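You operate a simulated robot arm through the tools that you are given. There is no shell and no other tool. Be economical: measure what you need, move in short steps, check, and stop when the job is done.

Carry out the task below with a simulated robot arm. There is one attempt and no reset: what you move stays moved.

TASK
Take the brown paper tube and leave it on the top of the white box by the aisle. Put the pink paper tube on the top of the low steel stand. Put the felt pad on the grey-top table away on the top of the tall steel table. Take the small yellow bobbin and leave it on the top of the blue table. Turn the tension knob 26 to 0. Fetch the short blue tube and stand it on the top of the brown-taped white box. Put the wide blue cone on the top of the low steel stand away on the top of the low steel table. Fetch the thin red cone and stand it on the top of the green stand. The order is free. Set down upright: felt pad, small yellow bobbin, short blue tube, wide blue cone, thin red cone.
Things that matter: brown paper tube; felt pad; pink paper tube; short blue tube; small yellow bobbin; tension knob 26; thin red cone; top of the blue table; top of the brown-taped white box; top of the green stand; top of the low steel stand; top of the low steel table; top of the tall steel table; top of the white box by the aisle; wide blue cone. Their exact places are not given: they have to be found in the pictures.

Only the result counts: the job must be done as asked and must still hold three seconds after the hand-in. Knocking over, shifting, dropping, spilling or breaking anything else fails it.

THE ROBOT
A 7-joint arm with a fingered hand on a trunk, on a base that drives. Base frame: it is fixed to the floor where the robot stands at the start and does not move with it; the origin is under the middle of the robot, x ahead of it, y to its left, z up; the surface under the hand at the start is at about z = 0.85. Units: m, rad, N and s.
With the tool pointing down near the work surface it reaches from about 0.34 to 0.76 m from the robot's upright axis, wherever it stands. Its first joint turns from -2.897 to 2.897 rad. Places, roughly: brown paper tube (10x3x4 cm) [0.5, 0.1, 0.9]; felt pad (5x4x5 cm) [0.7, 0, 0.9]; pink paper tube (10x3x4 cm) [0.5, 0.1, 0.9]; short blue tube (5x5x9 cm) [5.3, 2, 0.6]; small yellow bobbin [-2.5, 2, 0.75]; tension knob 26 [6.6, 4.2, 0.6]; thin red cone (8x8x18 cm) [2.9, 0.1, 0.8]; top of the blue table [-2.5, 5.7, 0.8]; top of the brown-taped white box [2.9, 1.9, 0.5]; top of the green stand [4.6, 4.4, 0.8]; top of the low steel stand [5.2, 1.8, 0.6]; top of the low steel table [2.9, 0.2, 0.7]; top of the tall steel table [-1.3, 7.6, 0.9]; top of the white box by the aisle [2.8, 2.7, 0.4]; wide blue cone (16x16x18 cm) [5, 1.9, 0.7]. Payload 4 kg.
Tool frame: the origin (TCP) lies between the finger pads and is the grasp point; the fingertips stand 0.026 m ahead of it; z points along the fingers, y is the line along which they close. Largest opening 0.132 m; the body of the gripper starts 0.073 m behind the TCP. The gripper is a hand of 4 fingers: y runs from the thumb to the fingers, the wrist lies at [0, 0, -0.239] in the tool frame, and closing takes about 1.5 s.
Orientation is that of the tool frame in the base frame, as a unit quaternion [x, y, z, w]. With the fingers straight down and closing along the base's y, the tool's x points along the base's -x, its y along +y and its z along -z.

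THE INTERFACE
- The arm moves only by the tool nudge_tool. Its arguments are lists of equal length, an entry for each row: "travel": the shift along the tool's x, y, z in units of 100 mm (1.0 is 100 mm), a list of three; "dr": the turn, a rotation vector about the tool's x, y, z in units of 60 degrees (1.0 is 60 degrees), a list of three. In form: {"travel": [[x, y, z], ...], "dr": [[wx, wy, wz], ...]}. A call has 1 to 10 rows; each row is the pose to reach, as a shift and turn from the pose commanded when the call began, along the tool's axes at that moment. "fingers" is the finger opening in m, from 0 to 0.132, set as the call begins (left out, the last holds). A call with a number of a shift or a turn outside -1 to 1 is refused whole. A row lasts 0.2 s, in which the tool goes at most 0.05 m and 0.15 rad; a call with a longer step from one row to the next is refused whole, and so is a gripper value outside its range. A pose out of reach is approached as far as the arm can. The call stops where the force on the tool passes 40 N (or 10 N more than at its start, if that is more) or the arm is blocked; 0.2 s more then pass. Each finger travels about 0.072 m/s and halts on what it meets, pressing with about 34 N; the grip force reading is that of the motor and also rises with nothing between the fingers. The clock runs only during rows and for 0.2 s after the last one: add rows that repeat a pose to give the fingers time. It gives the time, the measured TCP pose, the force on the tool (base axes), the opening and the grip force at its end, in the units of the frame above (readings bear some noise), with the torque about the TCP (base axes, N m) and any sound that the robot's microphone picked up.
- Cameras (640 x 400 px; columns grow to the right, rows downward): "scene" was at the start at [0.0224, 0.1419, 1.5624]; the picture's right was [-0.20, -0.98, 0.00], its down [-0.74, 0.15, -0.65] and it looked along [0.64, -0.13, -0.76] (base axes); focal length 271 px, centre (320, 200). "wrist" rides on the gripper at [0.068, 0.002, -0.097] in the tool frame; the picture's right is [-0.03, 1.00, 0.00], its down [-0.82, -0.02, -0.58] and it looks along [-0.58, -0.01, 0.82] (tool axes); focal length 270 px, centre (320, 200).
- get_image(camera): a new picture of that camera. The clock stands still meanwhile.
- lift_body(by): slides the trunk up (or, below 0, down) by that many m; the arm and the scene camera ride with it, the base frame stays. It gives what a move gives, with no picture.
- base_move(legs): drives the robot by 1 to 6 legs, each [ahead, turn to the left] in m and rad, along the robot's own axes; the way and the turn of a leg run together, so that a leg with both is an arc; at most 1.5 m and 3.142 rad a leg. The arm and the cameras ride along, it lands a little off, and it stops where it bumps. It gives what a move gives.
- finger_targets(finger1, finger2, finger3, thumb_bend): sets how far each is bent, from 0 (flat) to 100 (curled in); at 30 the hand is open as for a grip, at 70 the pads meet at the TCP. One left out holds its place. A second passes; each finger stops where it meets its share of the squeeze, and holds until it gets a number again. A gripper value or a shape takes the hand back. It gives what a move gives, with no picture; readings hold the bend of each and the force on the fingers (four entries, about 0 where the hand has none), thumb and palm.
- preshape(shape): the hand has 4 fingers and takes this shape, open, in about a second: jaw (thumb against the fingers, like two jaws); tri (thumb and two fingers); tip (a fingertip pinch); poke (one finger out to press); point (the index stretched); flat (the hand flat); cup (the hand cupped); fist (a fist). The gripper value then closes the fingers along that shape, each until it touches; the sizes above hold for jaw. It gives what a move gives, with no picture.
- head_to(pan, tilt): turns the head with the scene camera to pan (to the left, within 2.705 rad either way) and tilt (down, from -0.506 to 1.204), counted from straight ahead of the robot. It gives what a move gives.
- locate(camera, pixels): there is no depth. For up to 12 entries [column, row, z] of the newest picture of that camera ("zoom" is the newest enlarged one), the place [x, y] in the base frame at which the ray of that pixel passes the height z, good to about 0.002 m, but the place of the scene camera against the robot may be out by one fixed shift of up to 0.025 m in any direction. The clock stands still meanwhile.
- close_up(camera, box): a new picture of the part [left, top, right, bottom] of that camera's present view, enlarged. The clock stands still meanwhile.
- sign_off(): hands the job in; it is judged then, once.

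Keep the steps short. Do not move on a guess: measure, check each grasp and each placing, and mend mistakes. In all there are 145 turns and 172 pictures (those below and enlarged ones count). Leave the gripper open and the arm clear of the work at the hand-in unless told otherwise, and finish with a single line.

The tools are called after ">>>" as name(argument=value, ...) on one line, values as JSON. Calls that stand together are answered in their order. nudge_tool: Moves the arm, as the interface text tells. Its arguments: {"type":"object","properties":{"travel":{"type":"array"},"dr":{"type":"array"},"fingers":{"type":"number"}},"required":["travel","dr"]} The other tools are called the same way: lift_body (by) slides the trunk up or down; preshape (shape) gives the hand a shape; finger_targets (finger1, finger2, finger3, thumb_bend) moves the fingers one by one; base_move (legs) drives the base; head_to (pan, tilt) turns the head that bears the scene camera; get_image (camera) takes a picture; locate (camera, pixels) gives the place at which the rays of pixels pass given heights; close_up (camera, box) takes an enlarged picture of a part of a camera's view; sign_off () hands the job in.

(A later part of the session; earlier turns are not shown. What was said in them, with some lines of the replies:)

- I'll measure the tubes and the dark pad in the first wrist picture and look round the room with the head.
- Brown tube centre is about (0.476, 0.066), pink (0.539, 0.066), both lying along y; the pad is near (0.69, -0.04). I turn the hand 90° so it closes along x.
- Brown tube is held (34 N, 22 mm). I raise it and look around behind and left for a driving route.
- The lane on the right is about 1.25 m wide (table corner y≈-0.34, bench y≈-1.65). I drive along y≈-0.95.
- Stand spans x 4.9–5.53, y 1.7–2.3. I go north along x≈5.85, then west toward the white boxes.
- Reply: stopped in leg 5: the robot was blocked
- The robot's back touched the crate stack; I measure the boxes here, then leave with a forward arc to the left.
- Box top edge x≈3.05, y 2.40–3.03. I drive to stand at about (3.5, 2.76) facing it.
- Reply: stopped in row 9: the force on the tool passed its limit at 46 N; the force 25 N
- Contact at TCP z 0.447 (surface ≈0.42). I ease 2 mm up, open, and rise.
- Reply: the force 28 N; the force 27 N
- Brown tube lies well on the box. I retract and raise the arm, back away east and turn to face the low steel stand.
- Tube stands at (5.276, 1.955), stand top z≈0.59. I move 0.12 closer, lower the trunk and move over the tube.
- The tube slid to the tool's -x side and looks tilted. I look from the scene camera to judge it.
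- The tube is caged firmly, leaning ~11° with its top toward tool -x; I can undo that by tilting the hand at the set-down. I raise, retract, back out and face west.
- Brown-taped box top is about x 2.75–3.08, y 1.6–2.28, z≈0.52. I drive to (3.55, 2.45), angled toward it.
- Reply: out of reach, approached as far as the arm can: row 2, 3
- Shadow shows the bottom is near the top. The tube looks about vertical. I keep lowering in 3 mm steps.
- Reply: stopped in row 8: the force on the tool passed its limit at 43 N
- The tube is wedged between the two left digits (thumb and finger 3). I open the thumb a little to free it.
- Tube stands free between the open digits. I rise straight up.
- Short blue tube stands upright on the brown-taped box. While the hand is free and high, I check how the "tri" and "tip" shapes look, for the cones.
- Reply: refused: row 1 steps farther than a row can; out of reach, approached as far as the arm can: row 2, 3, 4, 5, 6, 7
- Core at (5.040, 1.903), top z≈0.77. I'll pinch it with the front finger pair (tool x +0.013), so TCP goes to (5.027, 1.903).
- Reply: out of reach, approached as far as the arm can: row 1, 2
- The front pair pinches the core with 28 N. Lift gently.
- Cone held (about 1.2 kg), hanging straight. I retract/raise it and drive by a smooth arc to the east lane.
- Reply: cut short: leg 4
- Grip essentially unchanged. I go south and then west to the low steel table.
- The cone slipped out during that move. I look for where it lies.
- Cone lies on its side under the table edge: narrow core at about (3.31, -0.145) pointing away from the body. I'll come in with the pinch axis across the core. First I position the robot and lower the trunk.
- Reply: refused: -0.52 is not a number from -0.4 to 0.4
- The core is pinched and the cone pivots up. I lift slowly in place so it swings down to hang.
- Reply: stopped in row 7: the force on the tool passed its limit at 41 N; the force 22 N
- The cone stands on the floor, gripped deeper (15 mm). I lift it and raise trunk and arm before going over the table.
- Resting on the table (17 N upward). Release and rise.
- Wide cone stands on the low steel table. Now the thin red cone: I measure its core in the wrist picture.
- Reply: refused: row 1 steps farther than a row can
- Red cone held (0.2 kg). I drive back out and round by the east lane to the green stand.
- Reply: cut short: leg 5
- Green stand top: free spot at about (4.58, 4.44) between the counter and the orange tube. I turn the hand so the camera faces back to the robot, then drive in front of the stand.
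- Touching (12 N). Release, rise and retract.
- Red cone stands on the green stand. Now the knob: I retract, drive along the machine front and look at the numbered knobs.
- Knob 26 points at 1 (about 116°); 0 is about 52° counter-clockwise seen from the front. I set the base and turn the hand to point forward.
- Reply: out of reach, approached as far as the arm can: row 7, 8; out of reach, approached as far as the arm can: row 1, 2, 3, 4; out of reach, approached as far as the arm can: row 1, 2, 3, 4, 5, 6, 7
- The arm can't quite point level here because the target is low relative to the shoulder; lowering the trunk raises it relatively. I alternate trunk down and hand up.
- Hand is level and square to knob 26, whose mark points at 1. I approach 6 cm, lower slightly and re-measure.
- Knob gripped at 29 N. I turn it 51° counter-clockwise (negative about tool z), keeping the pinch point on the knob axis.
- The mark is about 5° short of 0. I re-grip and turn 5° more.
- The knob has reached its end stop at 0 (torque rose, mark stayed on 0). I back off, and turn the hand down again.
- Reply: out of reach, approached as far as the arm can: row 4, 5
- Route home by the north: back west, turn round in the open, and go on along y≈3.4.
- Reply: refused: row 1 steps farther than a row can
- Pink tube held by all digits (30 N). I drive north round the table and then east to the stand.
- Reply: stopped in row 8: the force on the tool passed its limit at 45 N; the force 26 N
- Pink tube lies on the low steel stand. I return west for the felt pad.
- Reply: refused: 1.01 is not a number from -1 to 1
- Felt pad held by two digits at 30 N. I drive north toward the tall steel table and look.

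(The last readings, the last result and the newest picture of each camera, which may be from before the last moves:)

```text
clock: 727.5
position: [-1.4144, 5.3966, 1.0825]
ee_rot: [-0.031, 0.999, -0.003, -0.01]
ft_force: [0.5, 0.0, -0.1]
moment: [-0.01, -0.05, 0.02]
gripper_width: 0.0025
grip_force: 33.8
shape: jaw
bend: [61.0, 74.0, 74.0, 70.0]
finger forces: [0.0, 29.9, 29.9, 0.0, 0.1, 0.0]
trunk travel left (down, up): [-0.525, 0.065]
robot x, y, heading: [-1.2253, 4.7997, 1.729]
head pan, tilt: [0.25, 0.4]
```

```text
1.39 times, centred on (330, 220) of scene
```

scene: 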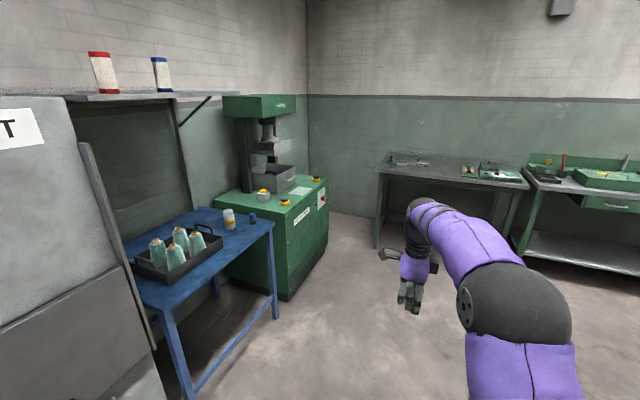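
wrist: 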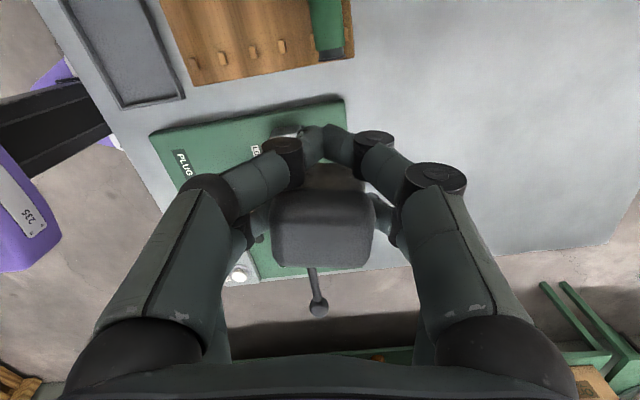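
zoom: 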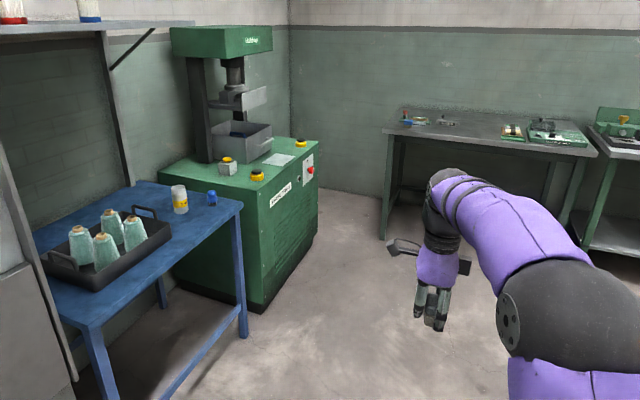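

>>> base_move(legs=[[0, -0.13], [0.95, 0], [0.95, 0], [0, -0.028]])

>>> head_to(pan=0.2, tilt=0.75)

>>> get_image(camera="scene")

```text
clock: 738.0
position: [-1.3517, 7.3201, 1.0823]
ee_rot: [0.055, 0.998, 0.0, -0.01]
ft_force: [-0.2, -0.9, -0.3]
moment: [-0.02, 0.0, -0.03]
gripper_width: 0.0028
grip_force: 34.5
shape: jaw
bend: [61.0, 74.0, 74.0, 70.0]
finger forces: [0.0, 29.9, 29.9, 0.1, 0.0, 0.0]
trunk travel left (down, up): [-0.525, 0.065]
robot x, y, heading: [-1.2708, 6.6983, 1.556]
head pan, tilt: [0.25, 0.4]
```

```text
clock: 738.8
position: [-1.3544, 7.3205, 1.083]
ee_rot: [0.055, 0.998, -0.001, -0.01]
ft_force: [0.1, -0.6, -0.3]
moment: [-0.01, -0.02, -0.02]
gripper_width: 0.0026
grip_force: 33.4
shape: jaw
bend: [61.0, 74.0, 74.0, 70.0]
finger forces: [0.1, 29.8, 29.9, 0.1, 0.0, 0.0]
trunk travel left (down, up): [-0.525, 0.065]
robot x, y, heading: [-1.269, 6.7012, 1.555]
head pan, tilt: [0.201, 0.75]
```

```text
10 pictures are left
```

scene: 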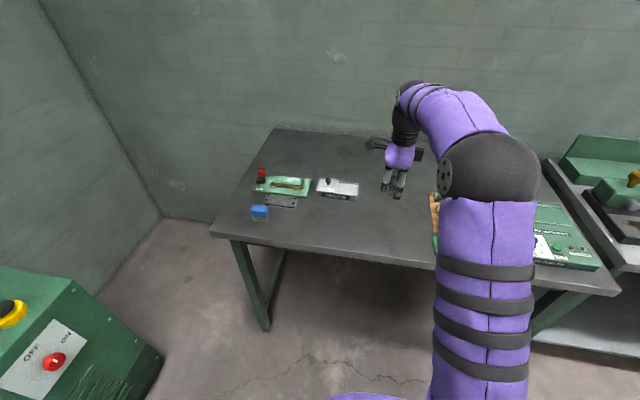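

>>> locate(camera="scene", pixels=[[380, 222, 0.87], [340, 257, 0.87], [358, 198, 0.87], [430, 240, 0.87], [240, 240, 0.87], [265, 330, 0.0]])

```text
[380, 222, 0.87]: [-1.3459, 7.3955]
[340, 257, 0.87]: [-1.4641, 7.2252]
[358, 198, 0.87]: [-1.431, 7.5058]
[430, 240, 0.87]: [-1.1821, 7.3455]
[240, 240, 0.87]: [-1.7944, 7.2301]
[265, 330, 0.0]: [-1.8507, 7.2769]
```

>>> nudge_tool(travel=[[0, 0.4, 0.2], [0, 0.8, 0.4], [0, 0.8, 0.8], [0, 0.8, 1.0]], dr=[[0, 0, 0], [0, 0, 0], [0, 0, 0], [0, 0, 0]])

>>> nudge_tool(travel=[[0, 0, 0.1], [0, 0, 0.2], [0, 0, 0.3], [0, 0, 0.36], [0, 0, 0.42], [0, 0, 0.48], [0, 0, 0.54], [0, 0, 0.6], [0, 0, 0.66], [0, 0, 0.72]], dr=[[0, 0, 0], [0, 0, 0], [0, 0, 0], [0, 0, 0], [0, 0, 0], [0, 0, 0], [0, 0, 0], [0, 0, 0], [0, 0, 0], [0, 0, 0]])

```text
clock: 739.8
position: [-1.344, 7.3988, 0.9807]
ee_rot: [0.055, 0.998, -0.001, -0.011]
ft_force: [0.0, 0.2, -0.8]
moment: [0.0, 0.04, -0.01]
gripper_width: 0.0021
grip_force: 34.1
shape: jaw
bend: [61.0, 74.0, 74.0, 70.0]
finger forces: [0.0, 29.9, 29.9, 0.0, 0.1, 0.1]
trunk travel left (down, up): [-0.525, 0.065]
robot x, y, heading: [-1.2677, 6.6979, 1.554]
head pan, tilt: [0.201, 0.75]
```

```text
clock: 742.0
position: [-1.3464, 7.399, 0.9102]
ee_rot: [0.055, 0.998, 0.0, -0.01]
ft_force: [0.3, -0.1, 1.5]
moment: [0.02, 0.01, 0.01]
gripper_width: 0.0021
grip_force: 33.8
shape: jaw
bend: [61.0, 74.0, 74.0, 70.0]
finger forces: [0.0, 30.6, 30.6, 0.0, 0.0, 0.0]
trunk travel left (down, up): [-0.525, 0.065]
robot x, y, heading: [-1.2698, 6.6942, 1.559]
head pan, tilt: [0.201, 0.75]
```

>>> nudge_tool(travel=[[0, 0, 0.02], [0, 0, 0.04], [0, 0, 0.06], [0, 0, 0.08]], dr=[[0, 0, 0], [0, 0, 0], [0, 0, 0], [0, 0, 0]])

>>> close_up(camera="scene", box=[330, 140, 440, 250])

```text
clock: 743.0
position: [-1.3461, 7.3998, 0.9076]
ee_rot: [0.055, 0.998, 0.005, -0.011]
ft_force: [0.1, 1.1, 37.9]
moment: [0.02, -0.3, -0.06]
gripper_width: 0.0034
grip_force: 34.0
shape: jaw
bend: [62.0, 75.0, 75.0, 70.0]
finger forces: [0.0, 36.5, 37.6, 0.0, 0.0, 0.1]
trunk travel left (down, up): [-0.525, 0.065]
robot x, y, heading: [-1.2683, 6.6985, 1.557]
head pan, tilt: [0.201, 0.75]
```

```text
3.64 times, centred on (385, 195) of scene
```

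zoom: 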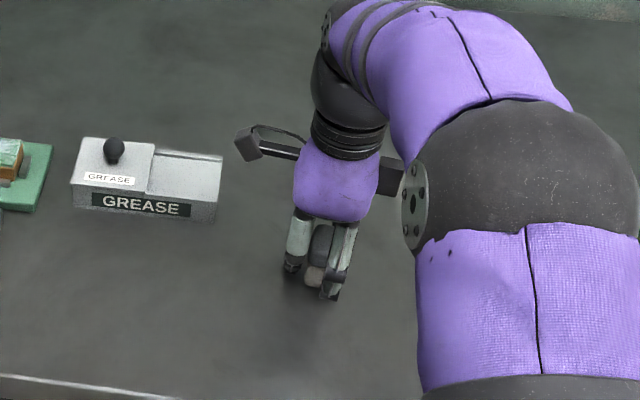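

>>> nudge_tool(travel=[[0, 0, -0.06], [0, 0, -0.06], [0, 0, -0.06], [0, 0, -0.06], [0, 0, -0.06]], dr=[[0, 0, 0], [0, 0, 0], [0, 0, 0], [0, 0, 0], [0, 0, 0]], fingers=0.075)

>>> nudge_tool(travel=[[0, 0, -0.3], [0, 0, -0.7], [0, 0, -1.0]], dr=[[0, 0, 0], [0, 0, 0], [0, 0, 0]])

>>> get_image(camera="wrist")

```text
clock: 744.2
position: [-1.3474, 7.3997, 0.9089]
ee_rot: [0.056, 0.998, -0.002, -0.01]
ft_force: [0.7, -1.1, 3.2]
moment: [0.08, -0.07, -0.02]
gripper_width: 0.0734
grip_force: 0.2
shape: jaw
bend: [72.0, 73.0, 72.0, 70.0]
finger forces: [0.0, 2.6, 0.4, 0.0, 0.1, 0.0]
trunk travel left (down, up): [-0.525, 0.065]
robot x, y, heading: [-1.2694, 6.7021, 1.557]
head pan, tilt: [0.201, 0.75]
```

```text
clock: 745.0
position: [-1.3447, 7.4002, 1.0076]
ee_rot: [0.054, 0.998, -0.001, -0.01]
ft_force: [0.2, -0.1, -1.0]
moment: [-0.02, 0.01, 0.03]
gripper_width: 0.0743
grip_force: 0.1
shape: jaw
bend: [72.0, 72.0, 72.0, 70.0]
finger forces: [0.0, 0.0, 0.0, 0.0, 0.0, 0.1]
trunk travel left (down, up): [-0.525, 0.065]
robot x, y, heading: [-1.2708, 6.6962, 1.558]
head pan, tilt: [0.201, 0.75]
```

```text
8 pictures are left
```

wrist: 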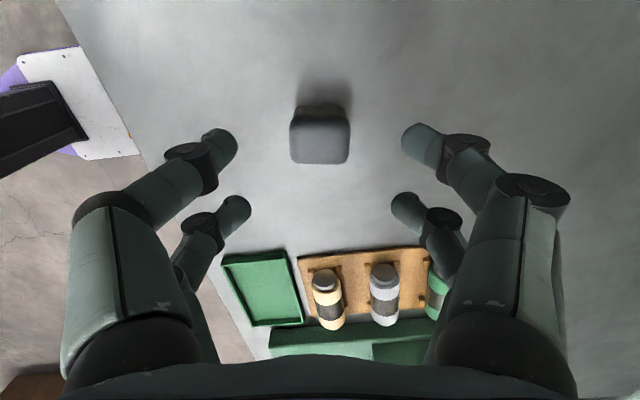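

Felt pad stands upright on the tall steel table. Now the bobbin: retract and drive to about (-1.7, 2.0) facing west.

>>> nudge_tool(travel=[[0, -0.4, -0.2], [0, -0.8, -0.4], [0, -1.0, -0.8], [0, -1.0, -1.0]], dr=[[0, 0, 0], [0, 0, 0], [0, 0, 0], [0, 0, 0]])

>>> nudge_tool(travel=[[0, -0.4, 0], [0, -0.8, 0], [0, -1.0, 0]], dr=[[0, 0, 0], [0, 0, 0], [0, 0, 0]])

>>> base_move(legs=[[-0.6, 0], [0, 3.04], [1.4, 0], [1.4, 0], [1.3, 0], [0, -1.454]])

>>> head_to(pan=0.0, tilt=0.6)

>>> get_image(camera="scene")

```text
clock: 746.0
position: [-1.3543, 7.3002, 1.1102]
ee_rot: [0.054, 0.998, -0.001, -0.01]
ft_force: [0.4, -0.2, 0.2]
moment: [0.02, 0.0, 0.02]
gripper_width: 0.0745
grip_force: 0.0
shape: jaw
bend: [72.0, 72.0, 72.0, 70.0]
finger forces: [0.0, 0.0, 0.0, 0.1, 0.0, 0.0]
trunk travel left (down, up): [-0.525, 0.065]
robot x, y, heading: [-1.2697, 6.6965, 1.558]
head pan, tilt: [0.201, 0.75]
```

```text
clock: 746.8
position: [-1.3638, 7.1995, 1.1097]
ee_rot: [0.056, 0.998, -0.001, -0.01]
ft_force: [-0.2, 0.8, -0.1]
moment: [-0.01, 0.01, -0.01]
gripper_width: 0.0742
grip_force: 0.1
shape: jaw
bend: [72.0, 72.0, 72.0, 70.0]
finger forces: [0.0, 0.0, 0.1, 0.0, 0.0, 0.0]
trunk travel left (down, up): [-0.525, 0.065]
robot x, y, heading: [-1.2686, 6.7024, 1.563]
head pan, tilt: [0.201, 0.75]
```

```text
clock: 781.3
position: [-2.2486, 1.9314, 1.1105]
ee_rot: [-0.669, 0.743, -0.009, -0.007]
ft_force: [-0.1, 0.8, 0.0]
moment: [-0.03, 0.0, 0.04]
gripper_width: 0.0744
grip_force: 0.1
shape: jaw
bend: [72.0, 72.0, 72.0, 70.0]
finger forces: [0.1, 0.0, 0.0, 0.0, 0.0, 0.0]
trunk travel left (down, up): [-0.525, 0.065]
robot x, y, heading: [-1.7488, 2.0297, 3.136]
head pan, tilt: [0.201, 0.75]
```

```text
clock: 782.0
position: [-2.2505, 1.9325, 1.1093]
ee_rot: [-0.67, 0.743, -0.008, -0.006]
ft_force: [0.5, -0.5, 1.0]
moment: [-0.01, 0.0, -0.01]
gripper_width: 0.0746
grip_force: 0.1
shape: jaw
bend: [72.0, 72.0, 72.0, 70.0]
finger forces: [0.1, 0.0, 0.0, 0.0, 0.0, 0.0]
trunk travel left (down, up): [-0.525, 0.065]
robot x, y, heading: [-1.7466, 2.0317, 3.131]
head pan, tilt: [0.0, 0.6]
```

```text
7 pictures are left
```

scene: 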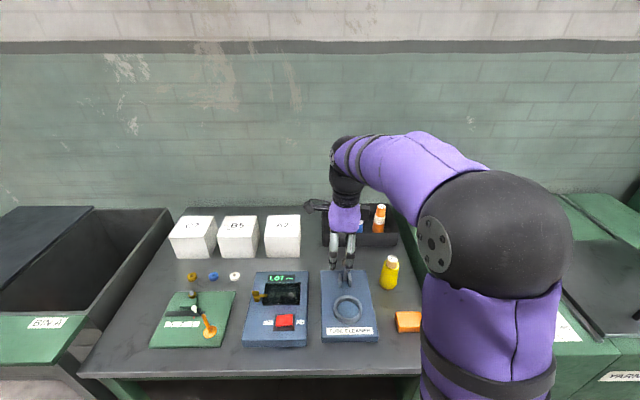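

>>> locate(camera="scene", pixels=[[389, 288, 0.71], [389, 272, 0.75], [391, 258, 0.78], [192, 276, 0.72], [420, 375, 0.7], [348, 306, 0.72], [408, 320, 0.72]])

>>> close_up(camera="scene", box=[310, 190, 440, 340])

```text
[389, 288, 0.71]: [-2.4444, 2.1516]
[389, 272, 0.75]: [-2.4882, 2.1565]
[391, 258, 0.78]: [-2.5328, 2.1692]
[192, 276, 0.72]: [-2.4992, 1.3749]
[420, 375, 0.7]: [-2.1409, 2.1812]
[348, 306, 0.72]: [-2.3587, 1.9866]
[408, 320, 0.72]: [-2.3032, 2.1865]
```

```text
2.67 times, centred on (375, 265) of scene
```

zoom: 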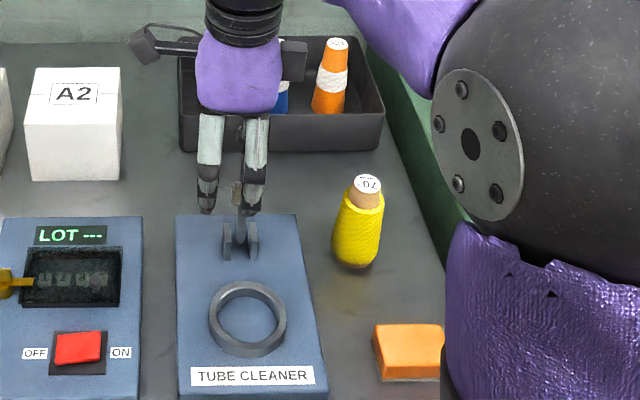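

>>> base_move(legs=[[0.07, 0]])

>>> nudge_tool(travel=[[-0.35, 0.3, 0.1], [-0.7, 0.6, 0.1], [-1.0, 0.85, 0.3]], dr=[[0, 0, 0], [0, 0, 0], [0, 0, 0]])

>>> nudge_tool(travel=[[-0.35, 0.3, 0.1], [-0.7, 0.6, 0.3], [-1.0, 0.8, 0.6]], dr=[[0, 0, 0], [0, 0, 0], [0, 0, 0]])

>>> get_image(camera="wrist")

```text
clock: 783.1
position: [-2.3197, 1.9316, 1.1081]
ee_rot: [-0.67, 0.742, -0.008, -0.005]
ft_force: [-1.4, 0.6, 0.3]
moment: [-0.02, 0.0, -0.03]
gripper_width: 0.0745
grip_force: 0.0
shape: jaw
bend: [72.0, 72.0, 72.0, 70.0]
finger forces: [0.0, 0.0, 0.1, 0.0, 0.0, 0.1]
trunk travel left (down, up): [-0.525, 0.065]
robot x, y, heading: [-1.822, 2.0295, 3.136]
head pan, tilt: [0.0, 0.6]
```

```text
clock: 783.9
position: [-2.3933, 2.0404, 1.0767]
ee_rot: [-0.671, 0.741, -0.008, -0.006]
ft_force: [-0.1, 0.2, -0.5]
moment: [-0.03, 0.01, 0.01]
gripper_width: 0.0746
grip_force: 0.0
shape: jaw
bend: [72.0, 72.0, 72.0, 70.0]
finger forces: [0.0, 0.1, 0.0, 0.0, 0.1, 0.0]
trunk travel left (down, up): [-0.525, 0.065]
robot x, y, heading: [-1.8188, 2.0283, 3.136]
head pan, tilt: [0.0, 0.6]
```

```text
refused: row 2 steps farther than a row can; nothing moved
```

```text
5 pictures are left
```

wrist: 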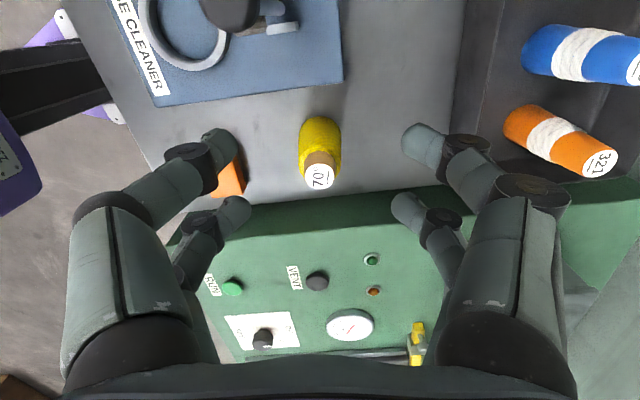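

>>> locate(camera="wrist", pixels=[[319, 177, 0.79], [319, 177, 0.8], [319, 177, 0.82], [320, 118, 0.71], [305, 178, 0.8], [334, 176, 0.8], [299, 135, 0.73], [341, 135, 0.73], [319, 160, 0.77]])

```text
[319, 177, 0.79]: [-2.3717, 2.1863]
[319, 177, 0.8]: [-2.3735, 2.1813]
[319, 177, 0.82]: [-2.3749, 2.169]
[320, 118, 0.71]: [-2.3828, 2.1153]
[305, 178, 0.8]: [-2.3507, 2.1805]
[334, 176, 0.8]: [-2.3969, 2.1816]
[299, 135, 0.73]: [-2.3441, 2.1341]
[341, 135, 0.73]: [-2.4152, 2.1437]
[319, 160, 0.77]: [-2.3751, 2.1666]
```

The two views triangulate the bobbin to about (-2.376, 2.104), top z≈0.94, table z≈0.835. I move above it and check once more.

>>> nudge_tool(travel=[[-0.4, -0.04, 0.1], [-0.78, -0.08, 0.3], [-0.78, -0.08, 0.5]], dr=[[0, 0, 0], [0, 0, 0], [0, 0, 0]], fingers=0.08)

>>> get_image(camera="wrist")

>>> locate(camera="wrist", pixels=[[320, 130, 0.94], [320, 130, 0.9], [320, 200, 0.9], [320, 100, 0.9], [320, 100, 0.84], [320, 60, 0.84]])

```text
clock: 784.7
position: [-2.3777, 2.1153, 1.0248]
ee_rot: [-0.67, 0.742, -0.008, -0.007]
ft_force: [0.5, 0.3, 0.3]
moment: [-0.03, 0.01, 0.01]
gripper_width: 0.0793
grip_force: 0.2
shape: jaw
bend: [71.0, 71.0, 71.0, 70.0]
finger forces: [0.0, 0.0, 0.0, 0.0, 0.0, 0.0]
trunk travel left (down, up): [-0.525, 0.065]
robot x, y, heading: [-1.8177, 2.0335, 3.134]
head pan, tilt: [0.0, 0.6]
```

```text
4 pictures are left
```

wrist: 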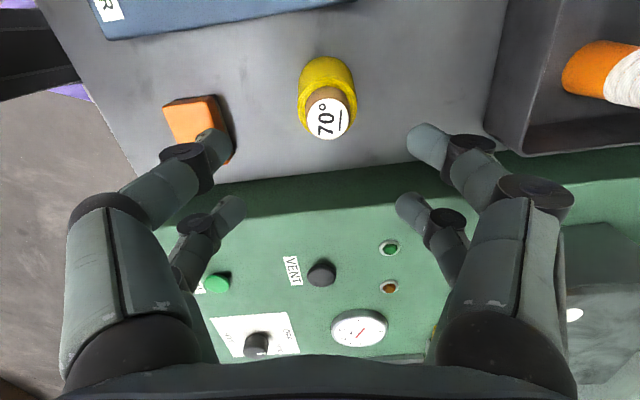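

```text
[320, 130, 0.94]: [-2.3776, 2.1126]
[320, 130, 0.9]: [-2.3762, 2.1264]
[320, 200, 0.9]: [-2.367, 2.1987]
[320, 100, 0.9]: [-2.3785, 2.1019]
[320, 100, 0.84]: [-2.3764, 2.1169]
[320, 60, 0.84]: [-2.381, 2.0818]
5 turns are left
```

Only 5 turns remain, so I combine steps: grasp the bobbin, lift, drive to the blue table and take pictures there.

>>> nudge_tool(travel=[[-0.085, 0.04, 0.3], [-0.085, 0.04, 0.7], [-0.085, 0.04, 1.0]], dr=[[0, 0, 0], [0, 0, 0], [0, 0, 0]])

>>> nudge_tool(travel=[[0, 0, 0.2], [0, 0, 0.4], [0, 0, 0.4]], dr=[[0, 0, 0], [0, 0, 0], [0, 0, 0]])

>>> nudge_tool(travel=[[0, 0, 0], [0, 0, 0], [0, 0, 0], [0, 0, 0], [0, 0, 0], [0, 0, 0], [0, 0, 0]], dr=[[0, 0, 0], [0, 0, 0], [0, 0, 0], [0, 0, 0], [0, 0, 0], [0, 0, 0], [0, 0, 0]], fingers=0.0)

>>> nudge_tool(travel=[[0, 0, -0.1], [0, 0, -0.4], [0, 0, -0.8], [0, 0, -1.0]], dr=[[0, 0, 0], [0, 0, 0], [0, 0, 0], [0, 0, 0]])

>>> nudge_tool(travel=[[0, -0.3, -0.3], [0, -0.7, -0.5], [0, -1.0, -0.8], [0, -1.0, -1.0]], dr=[[0, 0, 0], [0, 0, 0], [0, 0, 0], [0, 0, 0]])

>>> base_move(legs=[[-0.3, 0], [0, -1.526], [1.3, 0], [1.3, 0], [1.15, 0], [0, 1.53]])

>>> head_to(pan=-0.1, tilt=0.8)

>>> get_image(camera="scene")

>>> get_image(camera="wrist")

>>> locate(camera="wrist", pixels=[[450, 60, 0.8], [450, 120, 0.8], [550, 60, 0.8], [550, 120, 0.8], [350, 60, 0.8], [450, 60, 0.85], [550, 120, 0.85]])

>>> locate(camera="scene", pixels=[[320, 250, 0.8], [320, 200, 0.8], [320, 150, 0.8], [400, 250, 0.8], [400, 200, 0.8], [400, 150, 0.8], [250, 200, 0.8], [250, 250, 0.8], [320, 200, 0.85], [320, 200, 0.75], [400, 200, 0.75], [400, 200, 0.85]])

```text
clock: 785.5
position: [-2.3815, 2.1212, 0.9243]
ee_rot: [-0.67, 0.742, -0.007, -0.007]
ft_force: [0.2, 0.2, -0.6]
moment: [-0.03, -0.02, -0.03]
gripper_width: 0.0795
grip_force: 0.0
shape: jaw
bend: [71.0, 71.0, 71.0, 70.0]
finger forces: [0.0, 0.0, 0.0, 0.0, 0.0, 0.1]
trunk travel left (down, up): [-0.525, 0.065]
robot x, y, heading: [-1.8191, 2.0336, 3.133]
head pan, tilt: [0.0, 0.6]
```

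```text
clock: 786.3
position: [-2.3811, 2.1205, 0.8836]
ee_rot: [-0.671, 0.742, -0.009, -0.007]
ft_force: [-0.1, 0.6, 0.0]
moment: [0.0, 0.0, 0.0]
gripper_width: 0.0797
grip_force: 0.1
shape: jaw
bend: [71.0, 71.0, 71.0, 70.0]
finger forces: [0.1, 0.0, 0.0, 0.0, 0.0, 0.0]
trunk travel left (down, up): [-0.525, 0.065]
robot x, y, heading: [-1.8155, 2.0276, 3.133]
head pan, tilt: [0.0, 0.6]
```

```text
clock: 787.9
position: [-2.3807, 2.1207, 0.8857]
ee_rot: [-0.67, 0.742, -0.008, -0.007]
ft_force: [-0.4, 0.1, 2.3]
moment: [0.12, 0.02, -0.02]
gripper_width: 0.0308
grip_force: 33.9
shape: jaw
bend: [74.0, 74.0, 74.0, 70.0]
finger forces: [39.6, 34.3, 32.5, 0.0, 40.2, 0.1]
trunk travel left (down, up): [-0.525, 0.065]
robot x, y, heading: [-1.8171, 2.0321, 3.133]
head pan, tilt: [0.0, 0.6]
```

```text
clock: 788.9
position: [-2.3803, 2.1229, 0.9862]
ee_rot: [-0.671, 0.742, -0.008, -0.006]
ft_force: [-0.1, 0.3, -2.0]
moment: [0.03, 0.0, 0.01]
gripper_width: 0.0305
grip_force: 33.4
shape: jaw
bend: [74.0, 74.0, 74.0, 70.0]
finger forces: [38.7, 39.6, 35.7, 0.1, 39.7, 0.0]
trunk travel left (down, up): [-0.525, 0.065]
robot x, y, heading: [-1.8152, 2.0312, 3.134]
head pan, tilt: [0.0, 0.6]
```

```text
clock: 789.9
position: [-2.2801, 2.1141, 1.085]
ee_rot: [-0.67, 0.742, -0.008, -0.006]
ft_force: [0.8, -0.8, -1.1]
moment: [0.02, -0.04, -0.02]
gripper_width: 0.0306
grip_force: 34.6
shape: jaw
bend: [74.0, 74.0, 74.0, 70.0]
finger forces: [38.4, 39.0, 34.7, 0.1, 39.3, 0.0]
trunk travel left (down, up): [-0.525, 0.065]
robot x, y, heading: [-1.8167, 2.0292, 3.136]
head pan, tilt: [0.0, 0.6]
```

```text
clock: 817.9
position: [-2.1618, 5.8643, 1.0861]
ee_rot: [-0.672, 0.74, -0.008, -0.007]
ft_force: [-0.2, 1.0, -1.8]
moment: [0.0, -0.02, -0.02]
gripper_width: 0.03
grip_force: 34.3
shape: jaw
bend: [74.0, 74.0, 74.0, 70.0]
finger forces: [37.6, 38.9, 0.0, 0.0, 37.8, 0.0]
trunk travel left (down, up): [-0.525, 0.065]
robot x, y, heading: [-1.6973, 5.7823, 3.14]
head pan, tilt: [0.0, 0.6]
```

```text
clock: 818.6
position: [-2.162, 5.8653, 1.0847]
ee_rot: [-0.672, 0.74, -0.007, -0.005]
ft_force: [-0.6, -1.0, -1.7]
moment: [0.02, -0.04, -0.04]
gripper_width: 0.0301
grip_force: 34.4
shape: jaw
bend: [74.0, 74.0, 74.0, 70.0]
finger forces: [37.6, 39.0, 0.0, 0.0, 37.9, 0.1]
trunk travel left (down, up): [-0.525, 0.065]
robot x, y, heading: [-1.698, 5.7827, 3.139]
head pan, tilt: [-0.099, 0.799]
```

```text
3 pictures are left
```

scene: 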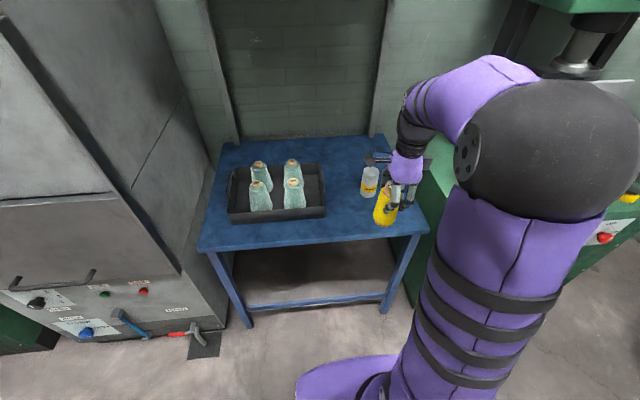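

```text
2 pictures are left
```

wrist: 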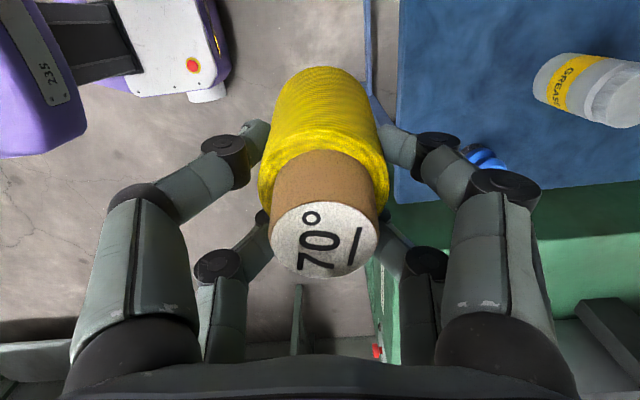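

```text
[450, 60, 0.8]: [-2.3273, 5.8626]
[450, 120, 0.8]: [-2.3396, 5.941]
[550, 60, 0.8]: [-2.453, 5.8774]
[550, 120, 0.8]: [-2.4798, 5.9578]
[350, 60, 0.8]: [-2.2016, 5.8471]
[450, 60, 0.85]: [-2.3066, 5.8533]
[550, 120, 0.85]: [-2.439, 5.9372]
```

```text
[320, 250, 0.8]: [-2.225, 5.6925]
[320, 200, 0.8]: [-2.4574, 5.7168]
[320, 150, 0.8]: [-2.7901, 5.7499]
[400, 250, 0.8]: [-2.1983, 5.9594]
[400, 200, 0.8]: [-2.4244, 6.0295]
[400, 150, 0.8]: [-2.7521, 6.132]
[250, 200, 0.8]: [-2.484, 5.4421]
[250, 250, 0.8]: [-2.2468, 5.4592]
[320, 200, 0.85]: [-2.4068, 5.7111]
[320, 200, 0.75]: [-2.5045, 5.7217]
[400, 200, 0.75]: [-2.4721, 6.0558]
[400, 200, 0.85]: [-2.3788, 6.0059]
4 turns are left
```

Blue table front edge x≈-2.262, z≈0.80; free spot at about (-2.315, 5.817). I place the bobbin there, release, rise, and take a check picture.

>>> nudge_tool(travel=[[0.1, 0.35, 0.1], [0.2, 0.7, 0.2], [0.3, 1.0, 0.3]], dr=[[0, 0, 0], [0, 0, 0], [0, 0, 0]])

>>> nudge_tool(travel=[[0.1, 0.3, 0.1], [0.2, 0.48, 0.4], [0.2, 0.48, 0.8], [0.2, 0.48, 1.0]], dr=[[0, 0, 0], [0, 0, 0], [0, 0, 0], [0, 0, 0]])

>>> nudge_tool(travel=[[0, 0, 0.2], [0, 0, 0.4], [0, 0, 0.6], [0, 0, 0.6]], dr=[[0, 0, 0], [0, 0, 0], [0, 0, 0], [0, 0, 0]])

>>> nudge_tool(travel=[[0, 0, 0.035], [0, 0, 0.07], [0, 0, 0.105], [0, 0, 0.14], [0, 0, 0.175], [0, 0, 0.21], [0, 0, 0.245], [0, 0, 0.28], [0, 0, 0.315], [0, 0, 0.35]], dr=[[0, 0, 0], [0, 0, 0], [0, 0, 0], [0, 0, 0], [0, 0, 0], [0, 0, 0], [0, 0, 0], [0, 0, 0], [0, 0, 0], [0, 0, 0]])

>>> get_image(camera="wrist")

```text
clock: 819.4
position: [-2.2651, 5.8438, 1.0561]
ee_rot: [-0.672, 0.74, -0.008, -0.006]
ft_force: [-0.1, 0.5, -1.2]
moment: [0.06, 0.02, 0.02]
gripper_width: 0.0302
grip_force: 33.8
shape: jaw
bend: [74.0, 74.0, 74.0, 70.0]
finger forces: [37.4, 0.1, 0.0, 0.1, 37.8, 0.0]
trunk travel left (down, up): [-0.525, 0.065]
robot x, y, heading: [-1.7005, 5.7834, 3.141]
head pan, tilt: [-0.099, 0.799]
```

```text
clock: 820.4
position: [-2.3136, 5.8267, 0.9559]
ee_rot: [-0.672, 0.74, -0.008, -0.007]
ft_force: [-0.2, 0.4, -1.4]
moment: [-0.01, -0.03, -0.03]
gripper_width: 0.03
grip_force: 33.9
shape: jaw
bend: [74.0, 74.0, 74.0, 70.0]
finger forces: [37.3, 0.0, 0.0, 0.0, 37.6, 0.0]
trunk travel left (down, up): [-0.525, 0.065]
robot x, y, heading: [-1.6957, 5.7823, 3.137]
head pan, tilt: [-0.099, 0.799]
```

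```text
clock: 821.4
position: [-2.3141, 5.8251, 0.8951]
ee_rot: [-0.673, 0.74, -0.008, -0.006]
ft_force: [0.1, -0.1, -1.4]
moment: [0.04, -0.01, -0.03]
gripper_width: 0.0302
grip_force: 34.7
shape: jaw
bend: [74.0, 74.0, 74.0, 70.0]
finger forces: [37.1, 0.0, 0.0, 0.0, 37.7, 0.1]
trunk travel left (down, up): [-0.525, 0.065]
robot x, y, heading: [-1.7022, 5.7823, 3.144]
head pan, tilt: [-0.099, 0.799]
```

```text
clock: 822.8
position: [-2.3151, 5.8254, 0.884]
ee_rot: [-0.672, 0.74, -0.005, -0.011]
ft_force: [5.1, 0.0, 20.7]
moment: [-0.21, -0.27, 0.08]
gripper_width: 0.0307
grip_force: 33.5
shape: jaw
bend: [74.0, 75.0, 75.0, 70.0]
finger forces: [39.2, 0.0, 0.1, 0.0, 43.6, 0.1]
trunk travel left (down, up): [-0.525, 0.065]
robot x, y, heading: [-1.6996, 5.7794, 3.14]
head pan, tilt: [-0.099, 0.799]
stopped in row 6: the force on the tool passed its limit at 43 N (the readings are from after the stop); the commanded pose is now the measured one
```

```text
1 pictures are left
3 turns are left
```

wrist: 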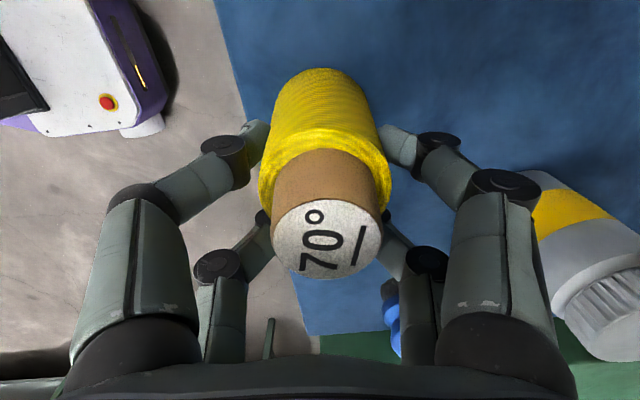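

Contact at 0.884 (20 N). I open only a little (the grease can is near), rise straight, retract and take the last check picture.

>>> nudge_tool(travel=[[0, 0, -0.02], [0, 0, -0.02], [0, 0, -0.02], [0, 0, -0.02]], dr=[[0, 0, 0], [0, 0, 0], [0, 0, 0], [0, 0, 0]], fingers=0.044)

>>> nudge_tool(travel=[[0, 0, -0.1], [0, 0, -0.3], [0, 0, -0.6], [0, 0, -1.0]], dr=[[0, 0, 0], [0, 0, 0], [0, 0, 0], [0, 0, 0]])

>>> nudge_tool(travel=[[0, 0, -0.4], [0, 0, -0.8], [0, -0.4, -0.9], [0, -0.8, -0.9], [0, -1.0, -0.9]], dr=[[0, 0, 0], [0, 0, 0], [0, 0, 0], [0, 0, 0], [0, 0, 0]])

>>> close_up(camera="scene", box=[200, 130, 460, 290])

```text
clock: 823.8
position: [-2.3169, 5.8254, 0.8813]
ee_rot: [-0.672, 0.74, -0.006, -0.009]
ft_force: [-0.1, 0.1, -0.6]
moment: [0.01, -0.01, 0.0]
gripper_width: 0.0457
grip_force: 0.1
shape: jaw
bend: [73.0, 74.0, 74.0, 70.0]
finger forces: [1.4, 0.0, 0.0, 0.0, 1.4, 0.0]
trunk travel left (down, up): [-0.525, 0.065]
robot x, y, heading: [-1.6987, 5.7825, 3.143]
head pan, tilt: [-0.099, 0.799]
```

```text
clock: 824.8
position: [-2.315, 5.8288, 0.9828]
ee_rot: [-0.672, 0.74, -0.004, -0.009]
ft_force: [0.0, 0.0, -0.1]
moment: [-0.02, -0.03, -0.01]
gripper_width: 0.0441
grip_force: 0.0
shape: jaw
bend: [73.0, 74.0, 74.0, 70.0]
finger forces: [0.0, 0.0, 0.0, 0.0, 0.0, 0.0]
trunk travel left (down, up): [-0.525, 0.065]
robot x, y, heading: [-1.6998, 5.7823, 3.14]
head pan, tilt: [-0.099, 0.799]
```

```text
clock: 826.0
position: [-2.2141, 5.8198, 1.0711]
ee_rot: [-0.673, 0.74, -0.005, -0.01]
ft_force: [-0.6, -0.6, -0.4]
moment: [-0.02, 0.04, 0.01]
gripper_width: 0.0441
grip_force: 0.1
shape: jaw
bend: [73.0, 74.0, 74.0, 70.0]
finger forces: [0.1, 0.0, 0.0, 0.0, 0.0, 0.1]
trunk travel left (down, up): [-0.525, 0.065]
robot x, y, heading: [-1.7006, 5.7823, 3.142]
head pan, tilt: [-0.099, 0.799]
```

```text
2.46 times, centred on (330, 210) of scene
2 turns are left
```

zoom: 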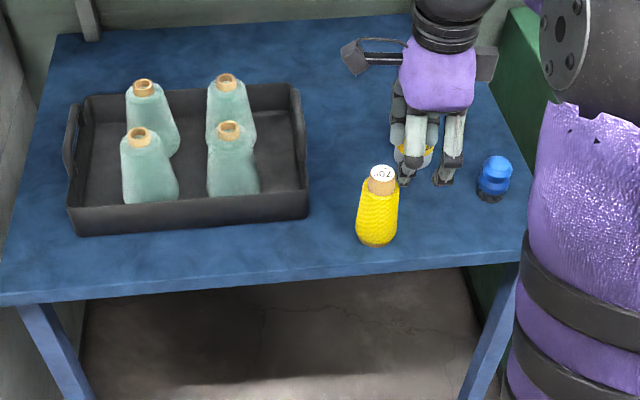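

The bobbin stands upright on the blue table. I back away with the gripper open and hand in.

>>> base_move(legs=[[-0.3, 0]])

>>> nudge_tool(travel=[[0, 0, 0], [0, 0, 0], [0, 0, 0], [0, 0, 0]], dr=[[0, 0, 0], [0, 0, 0], [0, 0, 0], [0, 0, 0]], fingers=0.132)

>>> sign_off()

```text
clock: 828.0
position: [-1.9122, 5.8185, 1.0711]
ee_rot: [-0.672, 0.74, -0.005, -0.009]
ft_force: [-0.3, 0.2, -0.7]
moment: [-0.01, 0.01, 0.0]
gripper_width: 0.0439
grip_force: 0.1
shape: jaw
bend: [73.0, 74.0, 74.0, 70.0]
finger forces: [0.1, 0.1, 0.0, 0.0, 0.0, 0.0]
trunk travel left (down, up): [-0.525, 0.065]
robot x, y, heading: [-1.3958, 5.7811, 3.139]
head pan, tilt: [-0.099, 0.799]
```

```text
clock: 829.0
position: [-1.9116, 5.818, 1.0725]
ee_rot: [-0.672, 0.74, -0.005, -0.01]
ft_force: [0.5, -0.2, 0.4]
moment: [-0.01, 0.04, -0.01]
gripper_width: 0.132
grip_force: 0.1
shape: jaw
bend: [30.0, 30.0, 30.0, 30.0]
finger forces: [0.1, 0.0, 0.0, 0.1, 0.1, 0.0]
trunk travel left (down, up): [-0.525, 0.065]
robot x, y, heading: [-1.398, 5.7814, 3.144]
head pan, tilt: [-0.099, 0.799]
```

```text
The job is handed in.
```

All seven objects are in place, and tension knob 26 is turned to its stop with the mark on or within about 5° of 0; on the way the wide blue cone slipped to the floor and was picked up again, and the robot's back once bumped the crate stack (its position was not checked).
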